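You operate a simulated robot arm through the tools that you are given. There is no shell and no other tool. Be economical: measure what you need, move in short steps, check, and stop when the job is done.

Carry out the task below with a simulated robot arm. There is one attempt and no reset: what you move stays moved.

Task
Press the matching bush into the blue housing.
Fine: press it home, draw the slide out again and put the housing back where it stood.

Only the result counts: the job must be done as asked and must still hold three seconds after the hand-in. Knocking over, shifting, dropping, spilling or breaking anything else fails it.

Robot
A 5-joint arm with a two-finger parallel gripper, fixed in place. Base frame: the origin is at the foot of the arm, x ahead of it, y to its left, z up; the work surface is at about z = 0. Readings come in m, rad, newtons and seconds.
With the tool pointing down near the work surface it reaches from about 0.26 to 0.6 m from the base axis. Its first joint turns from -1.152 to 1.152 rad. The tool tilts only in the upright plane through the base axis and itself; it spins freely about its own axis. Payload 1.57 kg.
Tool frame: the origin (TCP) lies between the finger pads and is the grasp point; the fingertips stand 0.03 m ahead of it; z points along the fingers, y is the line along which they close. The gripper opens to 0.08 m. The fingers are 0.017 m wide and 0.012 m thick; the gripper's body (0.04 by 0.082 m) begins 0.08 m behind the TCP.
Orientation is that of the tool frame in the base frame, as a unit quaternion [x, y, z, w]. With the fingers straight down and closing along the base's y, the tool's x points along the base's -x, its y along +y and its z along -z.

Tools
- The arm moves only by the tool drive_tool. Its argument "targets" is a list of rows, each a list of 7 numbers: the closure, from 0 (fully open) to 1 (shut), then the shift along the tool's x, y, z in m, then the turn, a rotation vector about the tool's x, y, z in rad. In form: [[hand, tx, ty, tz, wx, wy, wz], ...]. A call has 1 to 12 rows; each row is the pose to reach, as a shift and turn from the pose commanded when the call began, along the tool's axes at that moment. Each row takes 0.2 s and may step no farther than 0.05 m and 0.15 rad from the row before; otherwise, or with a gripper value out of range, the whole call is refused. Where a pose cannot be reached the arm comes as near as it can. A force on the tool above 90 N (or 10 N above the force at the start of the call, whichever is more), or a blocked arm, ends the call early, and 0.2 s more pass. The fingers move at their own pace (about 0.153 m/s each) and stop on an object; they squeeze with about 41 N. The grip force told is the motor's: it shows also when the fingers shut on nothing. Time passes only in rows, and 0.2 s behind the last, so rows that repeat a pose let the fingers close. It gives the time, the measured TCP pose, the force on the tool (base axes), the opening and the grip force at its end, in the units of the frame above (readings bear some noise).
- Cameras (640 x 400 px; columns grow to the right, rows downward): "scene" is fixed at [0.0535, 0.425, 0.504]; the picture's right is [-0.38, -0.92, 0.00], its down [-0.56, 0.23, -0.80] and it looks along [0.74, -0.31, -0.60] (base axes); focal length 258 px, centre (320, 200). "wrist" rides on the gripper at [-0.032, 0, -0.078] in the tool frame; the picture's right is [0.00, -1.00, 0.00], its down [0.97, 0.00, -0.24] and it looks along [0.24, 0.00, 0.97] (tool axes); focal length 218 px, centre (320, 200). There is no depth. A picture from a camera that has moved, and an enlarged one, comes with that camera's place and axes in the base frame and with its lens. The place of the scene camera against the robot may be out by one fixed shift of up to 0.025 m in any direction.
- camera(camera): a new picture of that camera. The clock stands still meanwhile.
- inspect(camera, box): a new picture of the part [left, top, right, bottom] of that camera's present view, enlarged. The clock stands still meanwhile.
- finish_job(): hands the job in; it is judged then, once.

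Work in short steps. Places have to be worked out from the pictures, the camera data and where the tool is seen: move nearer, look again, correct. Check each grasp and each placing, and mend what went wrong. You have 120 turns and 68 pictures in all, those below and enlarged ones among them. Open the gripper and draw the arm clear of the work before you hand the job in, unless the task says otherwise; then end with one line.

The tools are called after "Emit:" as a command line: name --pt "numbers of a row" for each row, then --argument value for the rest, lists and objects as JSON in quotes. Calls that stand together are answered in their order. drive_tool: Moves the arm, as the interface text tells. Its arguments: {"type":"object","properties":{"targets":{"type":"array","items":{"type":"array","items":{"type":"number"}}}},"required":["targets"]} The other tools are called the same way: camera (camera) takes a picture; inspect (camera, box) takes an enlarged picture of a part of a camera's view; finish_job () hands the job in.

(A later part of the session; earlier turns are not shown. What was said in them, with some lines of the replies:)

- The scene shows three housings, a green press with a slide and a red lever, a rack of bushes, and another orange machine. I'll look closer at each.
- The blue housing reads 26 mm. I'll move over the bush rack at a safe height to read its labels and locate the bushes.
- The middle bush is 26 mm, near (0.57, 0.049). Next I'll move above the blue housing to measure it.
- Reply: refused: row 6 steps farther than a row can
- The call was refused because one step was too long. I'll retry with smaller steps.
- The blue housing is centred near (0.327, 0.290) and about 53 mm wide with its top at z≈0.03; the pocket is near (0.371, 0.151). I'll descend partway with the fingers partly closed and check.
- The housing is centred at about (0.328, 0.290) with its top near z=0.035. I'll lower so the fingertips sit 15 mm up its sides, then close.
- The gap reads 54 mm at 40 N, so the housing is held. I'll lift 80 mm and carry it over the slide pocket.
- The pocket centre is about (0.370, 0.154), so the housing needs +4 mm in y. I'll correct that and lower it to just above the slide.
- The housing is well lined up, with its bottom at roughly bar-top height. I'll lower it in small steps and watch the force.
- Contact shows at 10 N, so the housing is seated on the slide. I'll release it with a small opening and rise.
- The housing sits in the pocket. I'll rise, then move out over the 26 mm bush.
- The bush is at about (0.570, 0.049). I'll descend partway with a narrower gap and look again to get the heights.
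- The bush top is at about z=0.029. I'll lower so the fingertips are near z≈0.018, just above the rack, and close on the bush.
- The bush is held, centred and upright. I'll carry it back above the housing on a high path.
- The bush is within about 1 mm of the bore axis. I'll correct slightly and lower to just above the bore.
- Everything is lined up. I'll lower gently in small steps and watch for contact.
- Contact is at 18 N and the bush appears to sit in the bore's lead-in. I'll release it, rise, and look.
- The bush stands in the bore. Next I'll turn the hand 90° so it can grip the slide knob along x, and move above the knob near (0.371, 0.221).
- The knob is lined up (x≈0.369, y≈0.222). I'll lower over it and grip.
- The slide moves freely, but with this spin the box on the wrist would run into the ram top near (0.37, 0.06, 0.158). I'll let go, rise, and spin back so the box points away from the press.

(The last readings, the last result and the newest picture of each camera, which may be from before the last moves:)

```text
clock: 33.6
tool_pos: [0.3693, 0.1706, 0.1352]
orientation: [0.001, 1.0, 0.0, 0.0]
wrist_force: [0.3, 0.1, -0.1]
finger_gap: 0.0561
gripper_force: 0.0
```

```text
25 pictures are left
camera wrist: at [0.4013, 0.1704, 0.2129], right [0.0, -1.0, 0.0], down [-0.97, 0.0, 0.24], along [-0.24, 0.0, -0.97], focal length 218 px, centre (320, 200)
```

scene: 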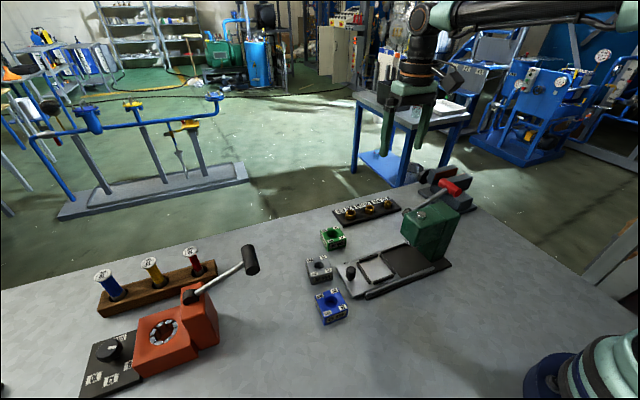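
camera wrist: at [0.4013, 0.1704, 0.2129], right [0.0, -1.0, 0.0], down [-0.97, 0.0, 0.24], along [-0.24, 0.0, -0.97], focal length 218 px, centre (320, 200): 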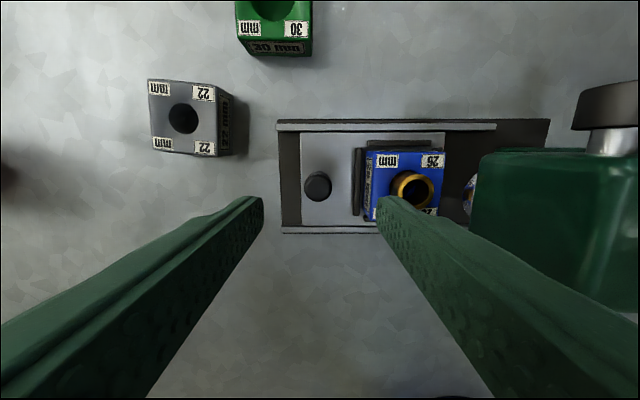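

The knob is centred under the hand. I'll lower with a 32 mm gap, grip it along y, and push on toward the press with the ram axis expected at y≈0.06.

Emit:
drive_tool --pt "0.6 0 0.001 0 0 0 0" --pt "0.6 0 0.001 0.04 0 0 0" --pt "0.6 0 0.001 0.065 0 0 0" --pt "0.6 0 0.001 0.077 0 0 0" --pt "0.6 0 0.001 0.077 0 0 0" --pt "0.95 0 0.001 0.077 0 0 0" --pt "0.95 0 0.001 0.077 0 0 0" --pt "0.95 0 0.001 0.077 0 0 0"

Emit:
camera --camera "wrist"

```text
clock: 35.4
tool_pos: [0.369, 0.1731, 0.0585]
orientation: [0.0, 1.0, 0.0, 0.0]
wrist_force: [4.2, 1.8, -9.0]
finger_gap: 0.0216
gripper_force: 34.6
```

```text
24 pictures are left
camera wrist: at [0.401, 0.1715, 0.1355], right [0.0, -1.0, 0.0], down [-0.97, 0.0, 0.24], along [-0.24, 0.0, -0.97], focal length 218 px, centre (320, 200)
```

wrist: 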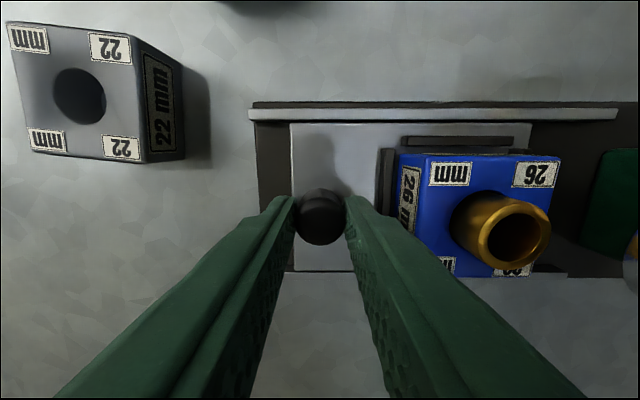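

Emit:
drive_tool --pt "0.95 0 -0.005 0 0 0 0" --pt "0.95 0 -0.012 0 0 0 0" --pt "0.95 0 -0.02 0 0 0 0" --pt "0.95 0 -0.028 0 0 0 0" --pt "0.95 0 -0.028 0 0 0 0"

Emit:
inspect --camera "scene" --box '[330, 170, 480, 280]'

```text
clock: 36.6
tool_pos: [0.3693, 0.1438, 0.0589]
orientation: [0.0, 1.0, 0.001, 0.0]
wrist_force: [4.8, -0.6, -11.0]
finger_gap: 0.0216
gripper_force: 34.9
```

```text
3.64 times, centred on (405, 225) of scene
camera zoom: at [0.0536, 0.425, 0.504], right [-0.38, -0.92, 0.0], down [-0.56, 0.23, -0.8], along [0.74, -0.31, -0.6], focal length 939 px, centre (11, 109)
```

zoom: 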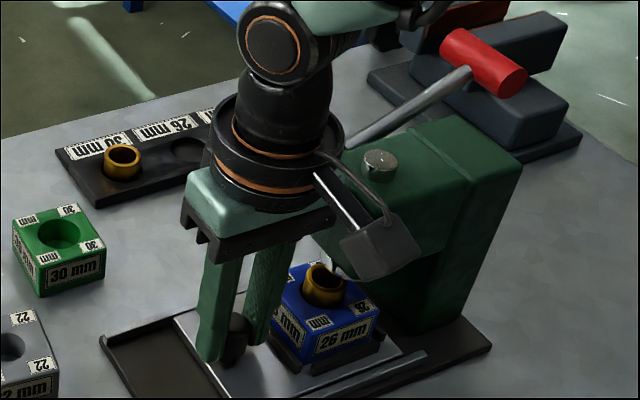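

The bush should now be at about y≈0.076. I'll push slowly and watch for the end stop.

Emit:
drive_tool --pt "0.95 0 -0.004 0 0 0 0" --pt "0.95 0 -0.008 0 0 0 0" --pt "0.95 0 -0.011 0 0 0 0" --pt "0.95 0 -0.013 0 0 0 0" --pt "0.95 0 -0.013 0 0 0 0"

Emit:
inspect --camera "scene" --box '[345, 190, 465, 280]'

Emit:
camera --camera "wrist"

```text
clock: 37.8
tool_pos: [0.369, 0.1313, 0.0581]
orientation: [0.0, 1.0, 0.0, 0.0]
wrist_force: [1.2, -0.3, -12.8]
finger_gap: 0.0211
gripper_force: 34.6
```

```text
4.44 times, centred on (405, 235) of scene
camera zoom: at [0.0536, 0.425, 0.504], right [-0.38, -0.92, 0.0], down [-0.56, 0.23, -0.8], along [0.74, -0.31, -0.6], focal length 1148 px, centre (-58, 44)
```

zoom: 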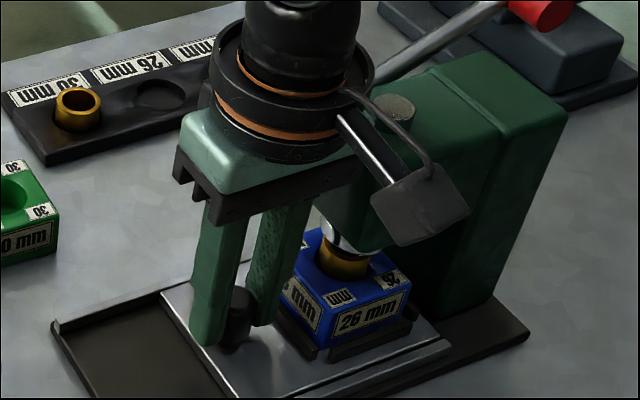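

```text
21 pictures are left
camera wrist: at [0.4011, 0.1302, 0.1356], right [0.0, -1.0, 0.0], down [-0.97, 0.0, 0.24], along [-0.24, 0.0, -0.97], focal length 218 px, centre (320, 200)
```

wrist: 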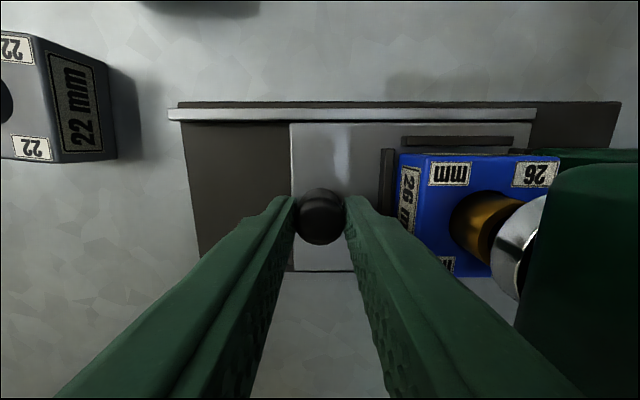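

Emit:
drive_tool --pt "0.95 0 -0.001 0 0 0 0" --pt "0.95 0 -0.002 0 0 0 0" --pt "0.95 0 -0.003 0 0 0 0" --pt "0.95 0 -0.004 0 0 0 0" --pt "0.95 0 -0.004 0 0 0 0"

Emit:
inspect --camera "wrist" --box '[380, 130, 620, 300]'

```text
clock: 39.0
tool_pos: [0.3695, 0.1269, 0.0585]
orientation: [0.0, 1.0, 0.0, 0.0]
wrist_force: [0.8, 5.1, -12.7]
finger_gap: 0.0217
gripper_force: 34.5
```

```text
2.35 times, centred on (500, 215) of wrist
camera zoom: at [0.4011, 0.1268, 0.1356], right [0.0, -1.0, 0.0], down [-0.97, 0.0, 0.24], along [-0.24, 0.0, -0.97], focal length 514 px, centre (-104, 165)
```

zoom: 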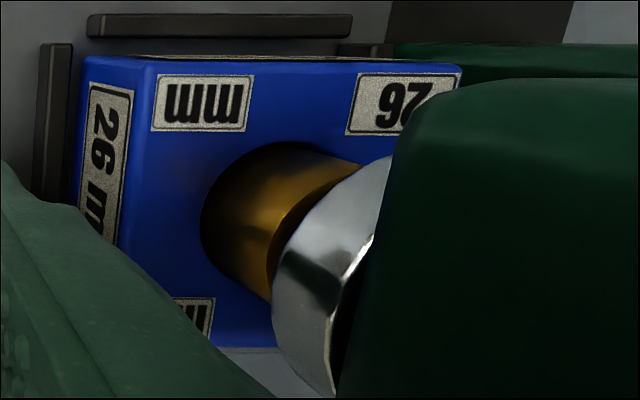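

Emit:
drive_tool --pt "0.95 0 -0.001 0 0 0 0" --pt "0.95 0 -0.002 0 0 0 0" --pt "0.95 0 -0.002 0 0 0 0"

```text
clock: 39.8
tool_pos: [0.3699, 0.1275, 0.0573]
orientation: [-0.003, 1.0, 0.0, 0.001]
wrist_force: [-7.6, 41.7, -14.2]
finger_gap: 0.0216
gripper_force: 34.6
```

A hard stop shows at 42 N, with the bush at y≈0.059, on the ram axis. I'll relax, release the knob and rise clear.

Emit:
drive_tool --pt "0.95 0 0.0015 0 0 0 0" --pt "0.6 0 0.002 0 0 0 0" --pt "0.6 0 0.002 0 0 0 0" --pt "0.6 0 0.002 -0.03 0 0 0" --pt "0.6 0 0.02 -0.07 0 0 0" --pt "0.6 0 0.05 -0.11 0 0 0" --pt "0.6 0 0.05 -0.15 0 0 0" --pt "0.6 0 0.05 -0.19 0 0 0" --pt "0.6 0 0.05 -0.19 0 0 0"

Emit:
inspect --camera "scene" --box '[350, 160, 490, 270]'

Emit:
camera --camera "wrist"

```text
clock: 41.8
tool_pos: [0.37, 0.1768, 0.2481]
orientation: [0.0, 1.0, 0.0, 0.0]
wrist_force: [0.1, -0.1, 0.1]
finger_gap: 0.0319
gripper_force: 0.0
```

```text
3.64 times, centred on (420, 215) of scene
camera zoom: at [0.0535, 0.425, 0.504], right [-0.38, -0.92, 0.0], down [-0.56, 0.23, -0.8], along [0.74, -0.31, -0.6], focal length 939 px, centre (-44, 146)
```

zoom: 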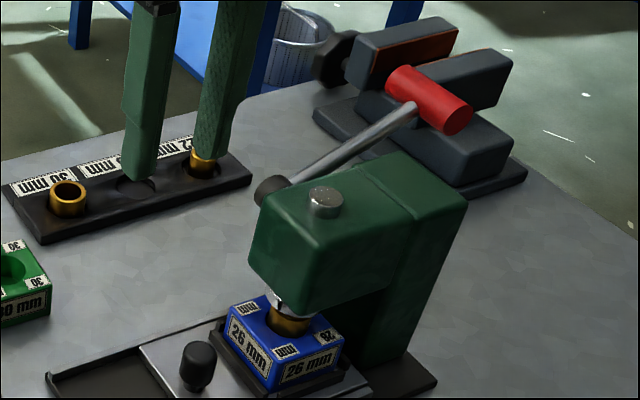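

```text
18 pictures are left
camera wrist: at [0.4024, 0.1752, 0.3259], right [0.0, -1.0, 0.0], down [-0.97, 0.0, 0.24], along [-0.24, 0.0, -0.97], focal length 218 px, centre (320, 200)
```

wrist: 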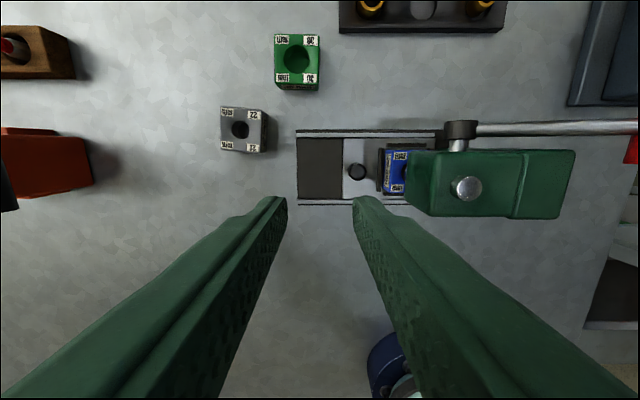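

The housing is under the ram. The lever hub is near (0.416, 0.057, 0.133) and the red handle near (0.42, −0.066, 0.165). I'll move above the handle, high, and look.

Emit:
drive_tool --pt "0.4 -0.01 -0.04 -0.01 0 0 0" --pt "0.4 -0.02 -0.08 -0.01 0 0 0" --pt "0.4 -0.03 -0.12 -0.01 0 0 0" --pt "0.4 -0.04 -0.16 -0.01 0 0 0" --pt "0.4 -0.05 -0.2 -0.01 0 0 0" --pt "0.4 -0.058 -0.243 -0.01 0 0 0" --pt "0.4 -0.058 -0.243 -0.01 0 0 0"

Emit:
camera --camera "wrist"

Emit:
inspect --camera "scene" --box '[370, 120, 530, 250]'

```text
clock: 43.4
tool_pos: [0.4271, -0.0683, 0.2589]
orientation: [0.0, 1.0, 0.0, 0.0]
wrist_force: [0.5, 0.0, 0.2]
finger_gap: 0.0481
gripper_force: 0.0
```

```text
17 pictures are left
camera wrist: at [0.4594, -0.0692, 0.3353], right [0.0, -1.0, 0.0], down [-0.97, 0.0, 0.24], along [-0.24, 0.0, -0.97], focal length 218 px, centre (320, 200)
```

wrist: 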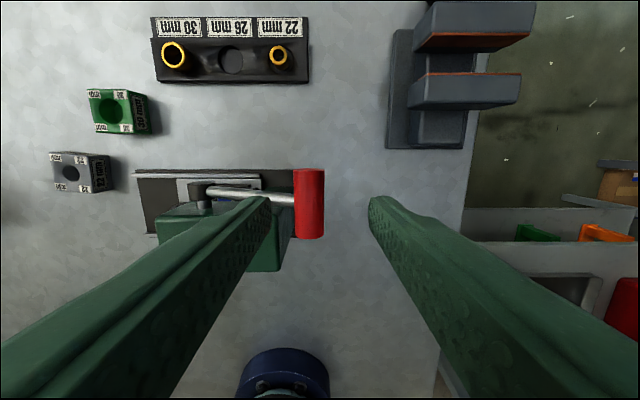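

```text
3.08 times, centred on (450, 185) of scene
camera zoom: at [0.0535, 0.425, 0.504], right [-0.38, -0.92, 0.0], down [-0.56, 0.23, -0.8], along [0.74, -0.31, -0.6], focal length 794 px, centre (-80, 246)
```

zoom: 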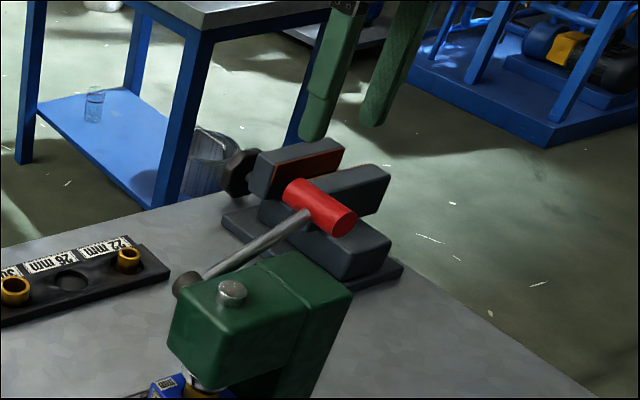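

The handle centre is near (0.416, −0.061, 0.17) and about 22 mm thick. I'll close the fingers and come down just onto its top, then push it along its arc.

Emit:
drive_tool --pt "1 0.009 0.006 0.01 0 0 0" --pt "1 0.009 0.006 0.03 0 0 0" --pt "1 0.009 0.006 0.04 0 0 0" --pt "1 0.009 0.005 0.05 0 0 0" --pt "1 0.009 0.003 0.06 0 0 0" --pt "1 0.009 0.003 0.06 0 0 0"

Emit:
inspect --camera "scene" --box '[370, 120, 530, 250]'

```text
clock: 44.8
tool_pos: [0.4179, -0.0643, 0.1998]
orientation: [-0.001, 1.0, 0.0, 0.0]
wrist_force: [-1.0, -0.8, 0.8]
finger_gap: 0.0
gripper_force: 21.0
```

```text
3.08 times, centred on (450, 185) of scene
camera zoom: at [0.0535, 0.425, 0.504], right [-0.38, -0.92, 0.0], down [-0.56, 0.23, -0.8], along [0.74, -0.31, -0.6], focal length 794 px, centre (-80, 246)
```

zoom: 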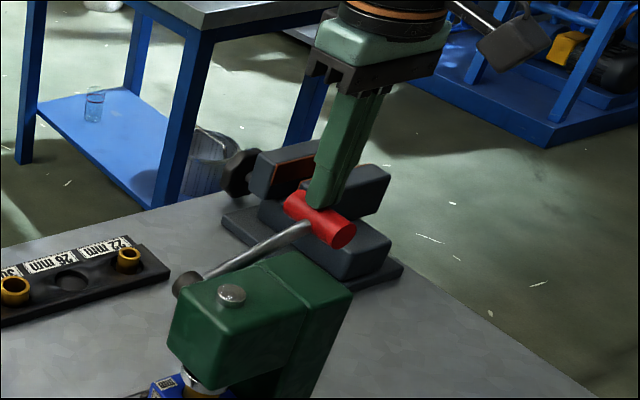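

The lever turns down with almost no force so far. I'll continue along its arc.

Emit:
drive_tool --pt "1 0 -0.001 0.008 0 0 0" --pt "1 0 -0.001 0.016 0 0 0" --pt "1 0 -0.001 0.025 0 0 0" --pt "1 0 0 0.035 0 0 0" --pt "1 0 0.001 0.045 0 0 0" --pt "1 0 0.001 0.045 0 0 0"

Emit:
inspect --camera "scene" --box '[370, 140, 530, 270]'

```text
clock: 46.2
tool_pos: [0.4177, -0.062, 0.1529]
orientation: [0.001, 1.0, 0.0, 0.0]
wrist_force: [0.4, -1.4, 1.4]
finger_gap: 0.0
gripper_force: 21.3
```

```text
3.08 times, centred on (450, 205) of scene
camera zoom: at [0.0535, 0.425, 0.504], right [-0.38, -0.92, 0.0], down [-0.56, 0.23, -0.8], along [0.74, -0.31, -0.6], focal length 794 px, centre (-80, 185)
```

zoom: 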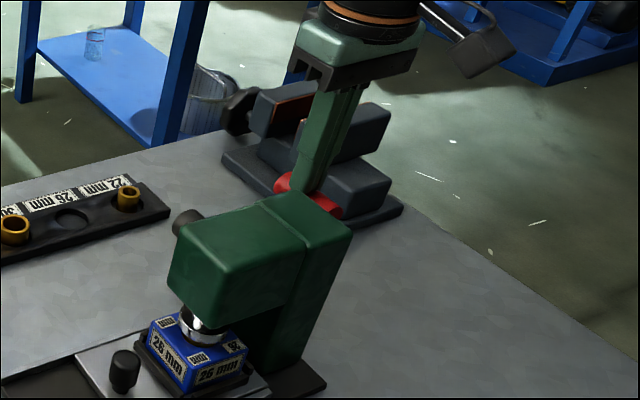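

The ram is coming down with the lever. I'll keep pushing along the arc until resistance builds.

Emit:
drive_tool --pt "1 0 0.001 0.006 0 0 0" --pt "1 0 0.003 0.012 0 0 0" --pt "1 0 0.005 0.018 0 0 0" --pt "1 0 0.007 0.024 0 0 0" --pt "1 0 0.009 0.03 0 0 0" --pt "1 0 0.009 0.03 0 0 0"

Emit:
inspect --camera "scene" --box '[370, 140, 530, 270]'

```text
clock: 47.6
tool_pos: [0.4186, -0.0541, 0.1241]
orientation: [0.0, 1.0, 0.0, 0.0]
wrist_force: [-4.1, -7.6, 6.9]
finger_gap: 0.0002
gripper_force: 21.3
```

```text
3.08 times, centred on (450, 205) of scene
camera zoom: at [0.0535, 0.425, 0.504], right [-0.38, -0.92, 0.0], down [-0.56, 0.23, -0.8], along [0.74, -0.31, -0.6], focal length 794 px, centre (-80, 185)
```

zoom: 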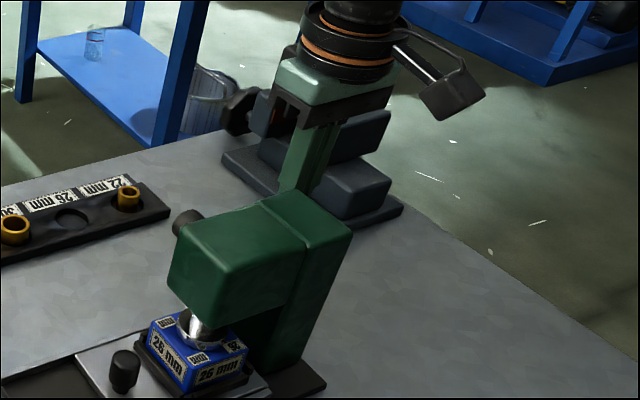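

Emit:
drive_tool --pt "1 0 0.002 0.004 0 0 0" --pt "1 0 0.004 0.008 0 0 0" --pt "1 0 0.006 0.012 0 0 0" --pt "1 0 0.008 0.016 0 0 0" --pt "1 0 0.0105 0.02 0 0 0" --pt "1 0 0.0105 0.02 0 0 0"

Emit:
inspect --camera "scene" --box '[370, 170, 490, 270]'

```text
clock: 48.4
tool_pos: [0.4195, -0.0533, 0.1197]
orientation: [0.003, 1.0, 0.0, 0.002]
wrist_force: [-16.3, -9.1, 40.6]
finger_gap: 0.0
gripper_force: 21.5
stopped in row 3: the force on the tool passed its limit (the readings are from after the stop); the commanded pose is now the measured one
```

```text
4.00 times, centred on (430, 220) of scene
camera zoom: at [0.0533, 0.425, 0.504], right [-0.38, -0.92, 0.0], down [-0.56, 0.23, -0.8], along [0.74, -0.31, -0.6], focal length 1033 px, centre (-120, 120)
```

zoom: 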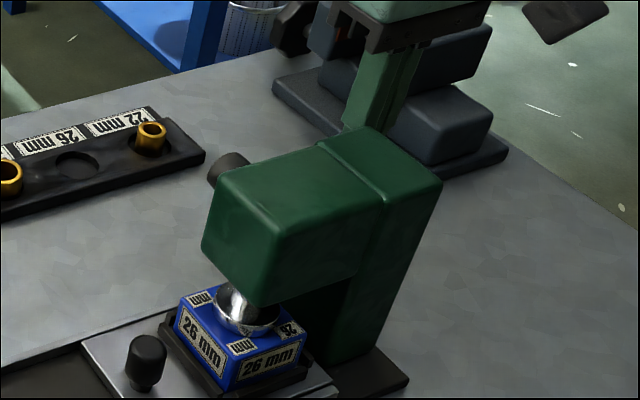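

The force limit tripped with the ram on the housing top. I'll press once more briefly to confirm it is home.

Emit:
drive_tool --pt "1 0 0 0.002 0 0 0" --pt "1 0 0.001 0.004 0 0 0" --pt "1 0 0.001 0.005 0 0 0" --pt "1 0 0.001 0.005 0 0 0"

```text
clock: 49.2
tool_pos: [0.4207, -0.0543, 0.1205]
orientation: [0.006, 1.0, 0.001, 0.003]
wrist_force: [-17.2, -8.5, 41.0]
finger_gap: 0.0002
gripper_force: 21.5
stopped in row 4: the force on the tool passed its limit (the readings are from after the stop); the commanded pose is now the measured one
```

It is a firm stop with no further travel, so the bush should be home. I'll lift off and see whether the lever springs back.

Emit:
drive_tool --pt "1 0 0 -0.02 0 0 0" --pt "1 0 0 -0.06 0 0 0" --pt "1 0 0 -0.1 0 0 0" --pt "1 0 0 -0.14 0 0 0" --pt "1 0 0 -0.14 0 0 0"

Emit:
camera --camera "wrist"

Emit:
inspect --camera "scene" --box '[370, 140, 530, 270]'

```text
clock: 50.4
tool_pos: [0.4185, -0.0533, 0.2571]
orientation: [0.006, 1.0, -0.001, 0.003]
wrist_force: [0.3, 1.0, 0.5]
finger_gap: 0.0
gripper_force: 21.2
```

```text
11 pictures are left
camera wrist: at [0.4496, -0.0546, 0.3352], right [-0.01, -1.0, 0.0], down [-0.97, 0.01, 0.23], along [-0.23, 0.0, -0.97], focal length 218 px, centre (320, 200)
```

wrist: 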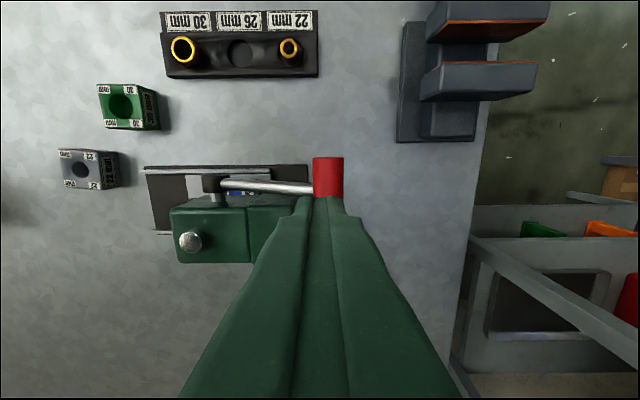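

```text
3.08 times, centred on (450, 205) of scene
camera zoom: at [0.0535, 0.425, 0.504], right [-0.38, -0.92, 0.0], down [-0.56, 0.23, -0.8], along [0.74, -0.31, -0.6], focal length 794 px, centre (-80, 185)
```

zoom: 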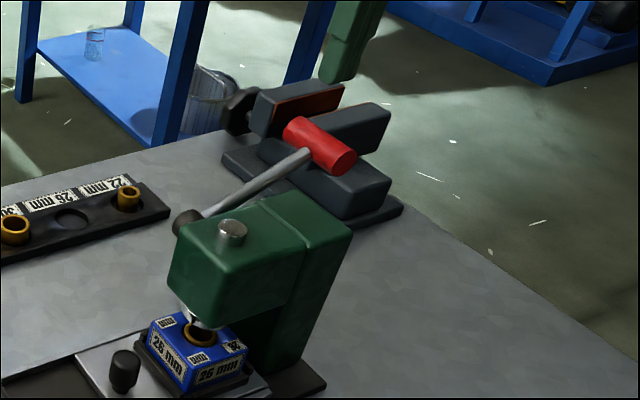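

The lever sprang back and the bush sits flush in the blue housing. I'll go back toward the knob to draw the slide out, straightening the tiny tool tilt on the way.

Emit:
drive_tool --pt "1 0.008 0.038 0 -0.002 0.006 -0.012" --pt "1 0.016 0.076 0 -0.002 0.006 -0.012" --pt "0.8 0.024 0.115 0 -0.002 0.006 -0.012" --pt "0.6 0.032 0.155 0 -0.002 0.006 -0.012" --pt "0.5 0.042 0.195 0.02 -0.002 0.006 -0.012" --pt "0.5 0.049 0.231 0.04 -0.002 0.006 -0.012" --pt "0.5 0.049 0.22 0.08 -0.002 0.006 -0.012" --pt "0.5 0.049 0.2 0.115 -0.002 0.006 -0.012" --pt "0.5 0.049 0.183 0.13 -0.002 0.006 -0.012" --pt "0.5 0.049 0.183 0.13 -0.002 0.006 -0.012"

Emit:
camera --camera "wrist"

```text
clock: 52.6
tool_pos: [0.3718, 0.1311, 0.1262]
orientation: [-0.003, 1.0, 0.0, 0.001]
wrist_force: [-0.6, 0.5, -0.5]
finger_gap: 0.04
gripper_force: 0.0
```

```text
9 pictures are left
camera wrist: at [0.4039, 0.129, 0.2041], right [0.0, -1.0, 0.0], down [-0.97, 0.0, 0.24], along [-0.24, 0.0, -0.97], focal length 218 px, centre (320, 200)
```

wrist: 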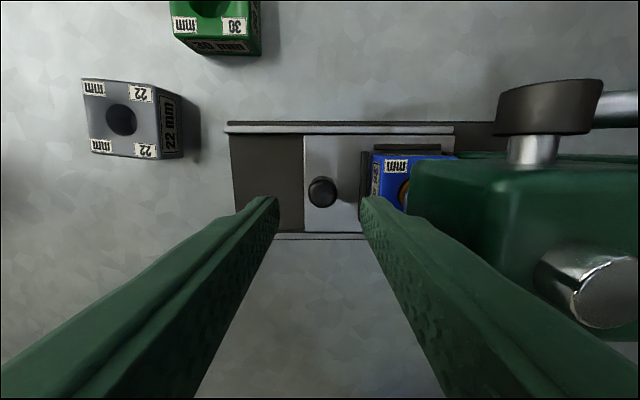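

The knob is at about (0.370, 0.1275). I'll lower, grip it, and draw the slide back.

Emit:
drive_tool --pt "0.6 0.001 -0.002 0 0 0 0" --pt "0.6 0.001 -0.002 0.035 0 0 0" --pt "0.6 0.001 -0.002 0.058 0 0 0" --pt "0.6 0.001 -0.002 0.068 0 0 0" --pt "0.6 0.001 -0.002 0.068 0 0 0" --pt "0.95 0.001 -0.002 0.068 0 0 0" --pt "0.95 0.001 -0.002 0.068 0 0 0" --pt "0.95 0.001 -0.002 0.068 0 0 0"

```text
clock: 54.4
tool_pos: [0.3711, 0.1291, 0.0587]
orientation: [-0.001, 1.0, 0.0, 0.0]
wrist_force: [2.9, -0.5, -6.8]
finger_gap: 0.0215
gripper_force: 34.6
```

Emit:
drive_tool --pt "0.95 0 0.006 0 0 0 0" --pt "0.95 0 0.015 0 0 0 0" --pt "0.95 0 0.027 0 0 0 0" --pt "0.95 0 0.039 0 0 0 0" --pt "0.95 0 0.051 0 0 0 0" --pt "0.95 0 0.063 0 0 0 0" --pt "0.95 0 0.075 0 0 0 0" --pt "0.95 0 0.085 0 0 0 0" --pt "0.95 0 0.091 0 0 0 0" --pt "0.95 0 0.094 0 0 0 0" --pt "0.95 0 0.094 0 0 0 0"

```text
clock: 56.8
tool_pos: [0.3711, 0.2236, 0.0583]
orientation: [-0.001, 1.0, 0.0, 0.0]
wrist_force: [9.1, -2.3, -12.5]
finger_gap: 0.0212
gripper_force: 34.9
```

Emit:
drive_tool --pt "0.95 0 0.001 0 0 0 0" --pt "0.95 0 0.002 0 0 0 0" --pt "0.95 0 0.002 0 0 0 0"

```text
clock: 57.6
tool_pos: [0.3707, 0.2224, 0.0598]
orientation: [0.0, 1.0, -0.001, -0.001]
wrist_force: [14.3, -30.7, -5.2]
finger_gap: 0.0217
gripper_force: 34.8
```

That is the outer end stop. I'll release the knob, rise, and move over the housing in its pocket.

Emit:
drive_tool --pt "0.95 0 -0.002 0 0 0 0" --pt "0.6 0 -0.002 0 0 0 0" --pt "0.6 0 -0.002 0 0 0 0" --pt "0.6 0 -0.002 -0.04 0 0 0" --pt "0.3 0 -0.02 -0.08 0 0 0" --pt "0.12 0 -0.05 -0.1 0 0 0" --pt "0.12 0 -0.069 -0.1 0 0 0" --pt "0.12 0 -0.069 -0.1 0 0 0"

Emit:
camera --camera "wrist"

```text
clock: 59.4
tool_pos: [0.3699, 0.1544, 0.1595]
orientation: [-0.001, 1.0, 0.0, 0.0]
wrist_force: [0.7, 0.4, -0.4]
finger_gap: 0.0703
gripper_force: 0.0
```

```text
8 pictures are left
camera wrist: at [0.4029, 0.1542, 0.2365], right [0.0, -1.0, 0.0], down [-0.97, 0.0, 0.24], along [-0.24, 0.0, -0.97], focal length 218 px, centre (320, 200)
```

wrist: 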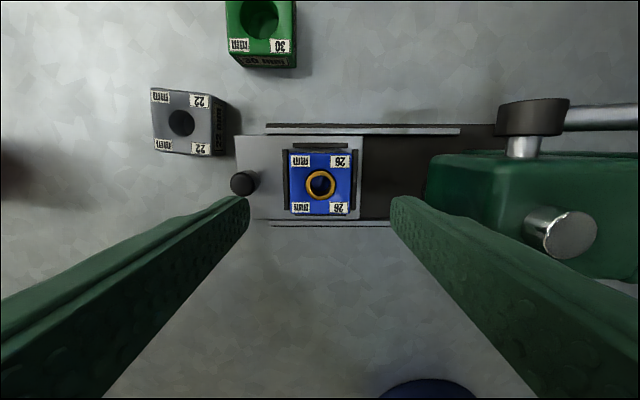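

The housing with its flush bush is centred below. I'll descend and grip it as before.

Emit:
drive_tool --pt "0.18 -0.001 0 0.04 0 0 0" --pt "0.18 -0.001 0 0.075 0 0 0" --pt "0.18 -0.001 0 0.093 0 0 0" --pt "0.18 -0.001 0 0.095 0 0 0" --pt "0.7 -0.001 0 0.095 0 0 0" --pt "0.7 -0.001 0 0.095 0 0 0" --pt "0.7 -0.001 0 0.095 0 0 0"

```text
clock: 61.0
tool_pos: [0.3728, 0.1554, 0.0629]
orientation: [-0.001, 1.0, 0.001, 0.0]
wrist_force: [0.3, 0.7, -0.9]
finger_gap: 0.0537
gripper_force: 40.8
```

The housing is gripped. I'll lift it and carry it back to its original spot at (0.328, 0.290).

Emit:
drive_tool --pt "0.7 0 0 -0.01 0 0 0" --pt "0.7 0 0 -0.04 0 0 0" --pt "0.7 0 0 -0.065 0 0 0" --pt "0.7 0.01 0.034 -0.065 0 0 0" --pt "0.7 0.021 0.068 -0.065 0 0 0" --pt "0.7 0.032 0.102 -0.065 0 0 0" --pt "0.7 0.043 0.136 -0.065 0 0 0" --pt "0.7 0.043 0.136 -0.03 0 0 0" --pt "0.7 0.043 0.136 0.0 0 0 0" --pt "0.7 0.043 0.136 0.0 0 0 0"

Emit:
camera --camera "wrist"

```text
clock: 63.2
tool_pos: [0.3283, 0.292, 0.0637]
orientation: [-0.001, 1.0, 0.0, 0.0]
wrist_force: [-1.0, -0.6, -2.6]
finger_gap: 0.0536
gripper_force: 40.9
```

```text
7 pictures are left
camera wrist: at [0.3603, 0.2906, 0.1411], right [0.0, -1.0, 0.0], down [-0.97, 0.0, 0.24], along [-0.24, 0.0, -0.97], focal length 218 px, centre (320, 200)
```

wrist: 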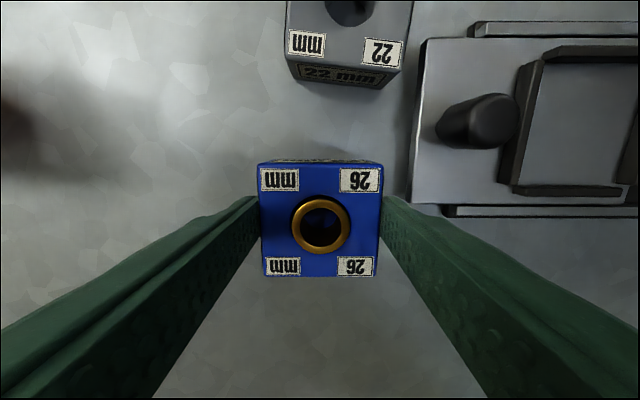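

It is positioned right. I'll lower the last ~17 mm gently until it touches.

Emit:
drive_tool --pt "0.7 0 -0.0005 0.006 0 0 0" --pt "0.7 0 -0.0005 0.012 0 0 0" --pt "0.7 0 -0.0005 0.015 0 0 0" --pt "0.7 0 -0.0005 0.0165 0 0 0" --pt "0.7 0 -0.0005 0.0165 0 0 0"

```text
clock: 64.4
tool_pos: [0.3291, 0.2913, 0.0474]
orientation: [-0.001, 1.0, 0.0, 0.0]
wrist_force: [-0.5, -0.8, -3.1]
finger_gap: 0.0537
gripper_force: 40.8
```

Emit:
drive_tool --pt "0.7 0 0 0.001 0 0 0" --pt "0.7 0 0 0.0015 0 0 0" --pt "0.7 0 0 0.0015 0 0 0"

```text
clock: 65.2
tool_pos: [0.3275, 0.2914, 0.0459]
orientation: [-0.001, 1.0, 0.0, 0.0]
wrist_force: [0.0, -0.1, -4.0]
finger_gap: 0.0538
gripper_force: 40.5
```

There is no contact yet, so I'll go down another 1–2 mm.

Emit:
drive_tool --pt "0.7 0 0 0.0005 0 0 0" --pt "0.7 0 0 0.001 0 0 0" --pt "0.7 0 0 0.001 0 0 0"

```text
clock: 66.0
tool_pos: [0.3291, 0.2923, 0.0457]
orientation: [-0.001, 1.0, 0.0, 0.001]
wrist_force: [-2.1, -0.8, 1.6]
finger_gap: 0.0534
gripper_force: 41.1
```

Contact has started, with the force turning upward. I'll release, rise and check.

Emit:
drive_tool --pt "0.15 0 0 0 0 0 0" --pt "0.15 0 0 0 0 0 0" --pt "0.15 0 0 -0.03 0 0 0" --pt "0.1 0 0 -0.08 0 0 0" --pt "0.1 0 0 -0.12 0 0 0" --pt "0 0 0 -0.17 0 0 0" --pt "0 0 0 -0.18 0 0 0" --pt "0 0 0 -0.18 0 0 0"

Emit:
camera --camera "wrist"

Emit:
inspect --camera "scene" --box '[290, 160, 490, 340]'

```text
clock: 67.8
tool_pos: [0.3286, 0.2905, 0.2258]
orientation: [-0.001, 1.0, 0.001, 0.0]
wrist_force: [0.1, -0.3, -0.3]
finger_gap: 0.0799
gripper_force: 0.2
```

```text
6 pictures are left
camera wrist: at [0.3605, 0.2895, 0.3028], right [0.0, -1.0, 0.0], down [-0.97, 0.0, 0.24], along [-0.24, 0.0, -0.97], focal length 218 px, centre (320, 200)
```

wrist: 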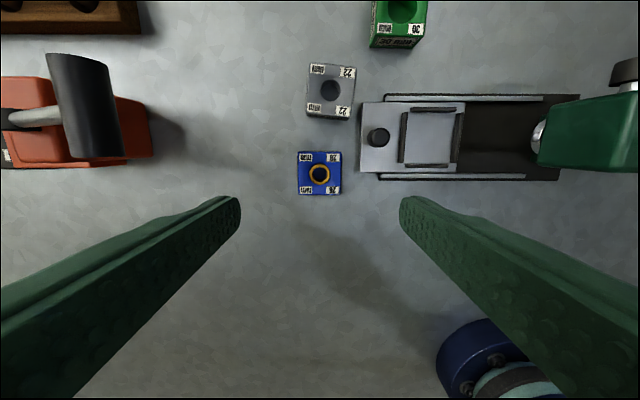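

```text
2.22 times, centred on (390, 250) of scene
camera zoom: at [0.0535, 0.425, 0.504], right [-0.38, -0.92, 0.0], down [-0.56, 0.23, -0.8], along [0.74, -0.31, -0.6], focal length 574 px, centre (164, 89)
```

zoom: 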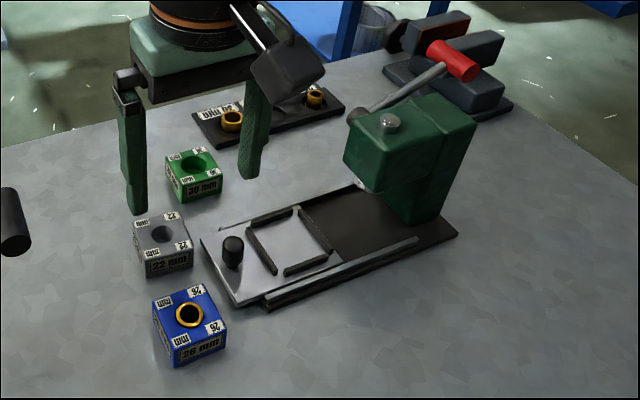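

The housing matches its original position. I'll zoom in to check that the bush is fully home.

Emit:
inspect --camera "scene" --box '[305, 280, 365, 335]'

```text
7.27 times, centred on (335, 308) of scene
camera zoom: at [0.0535, 0.425, 0.504], right [-0.38, -0.92, 0.0], down [-0.56, 0.23, -0.8], along [0.74, -0.31, -0.6], focal length 1878 px, centre (211, -582)
```

zoom: 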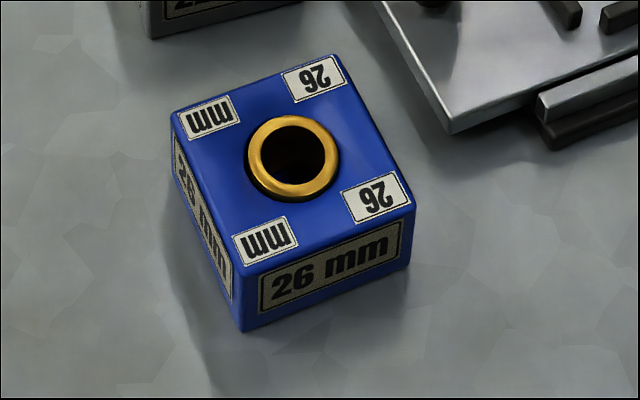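

The bush is flush in the bore, the housing is back in place, the slide is out, the gripper is open and the arm is clear. I'm handing in.

Emit:
finish_job

```text
The job is handed in.
```

The 26 mm bush is pressed flush into the blue housing, the slide is drawn out, and the housing is back where it stood.
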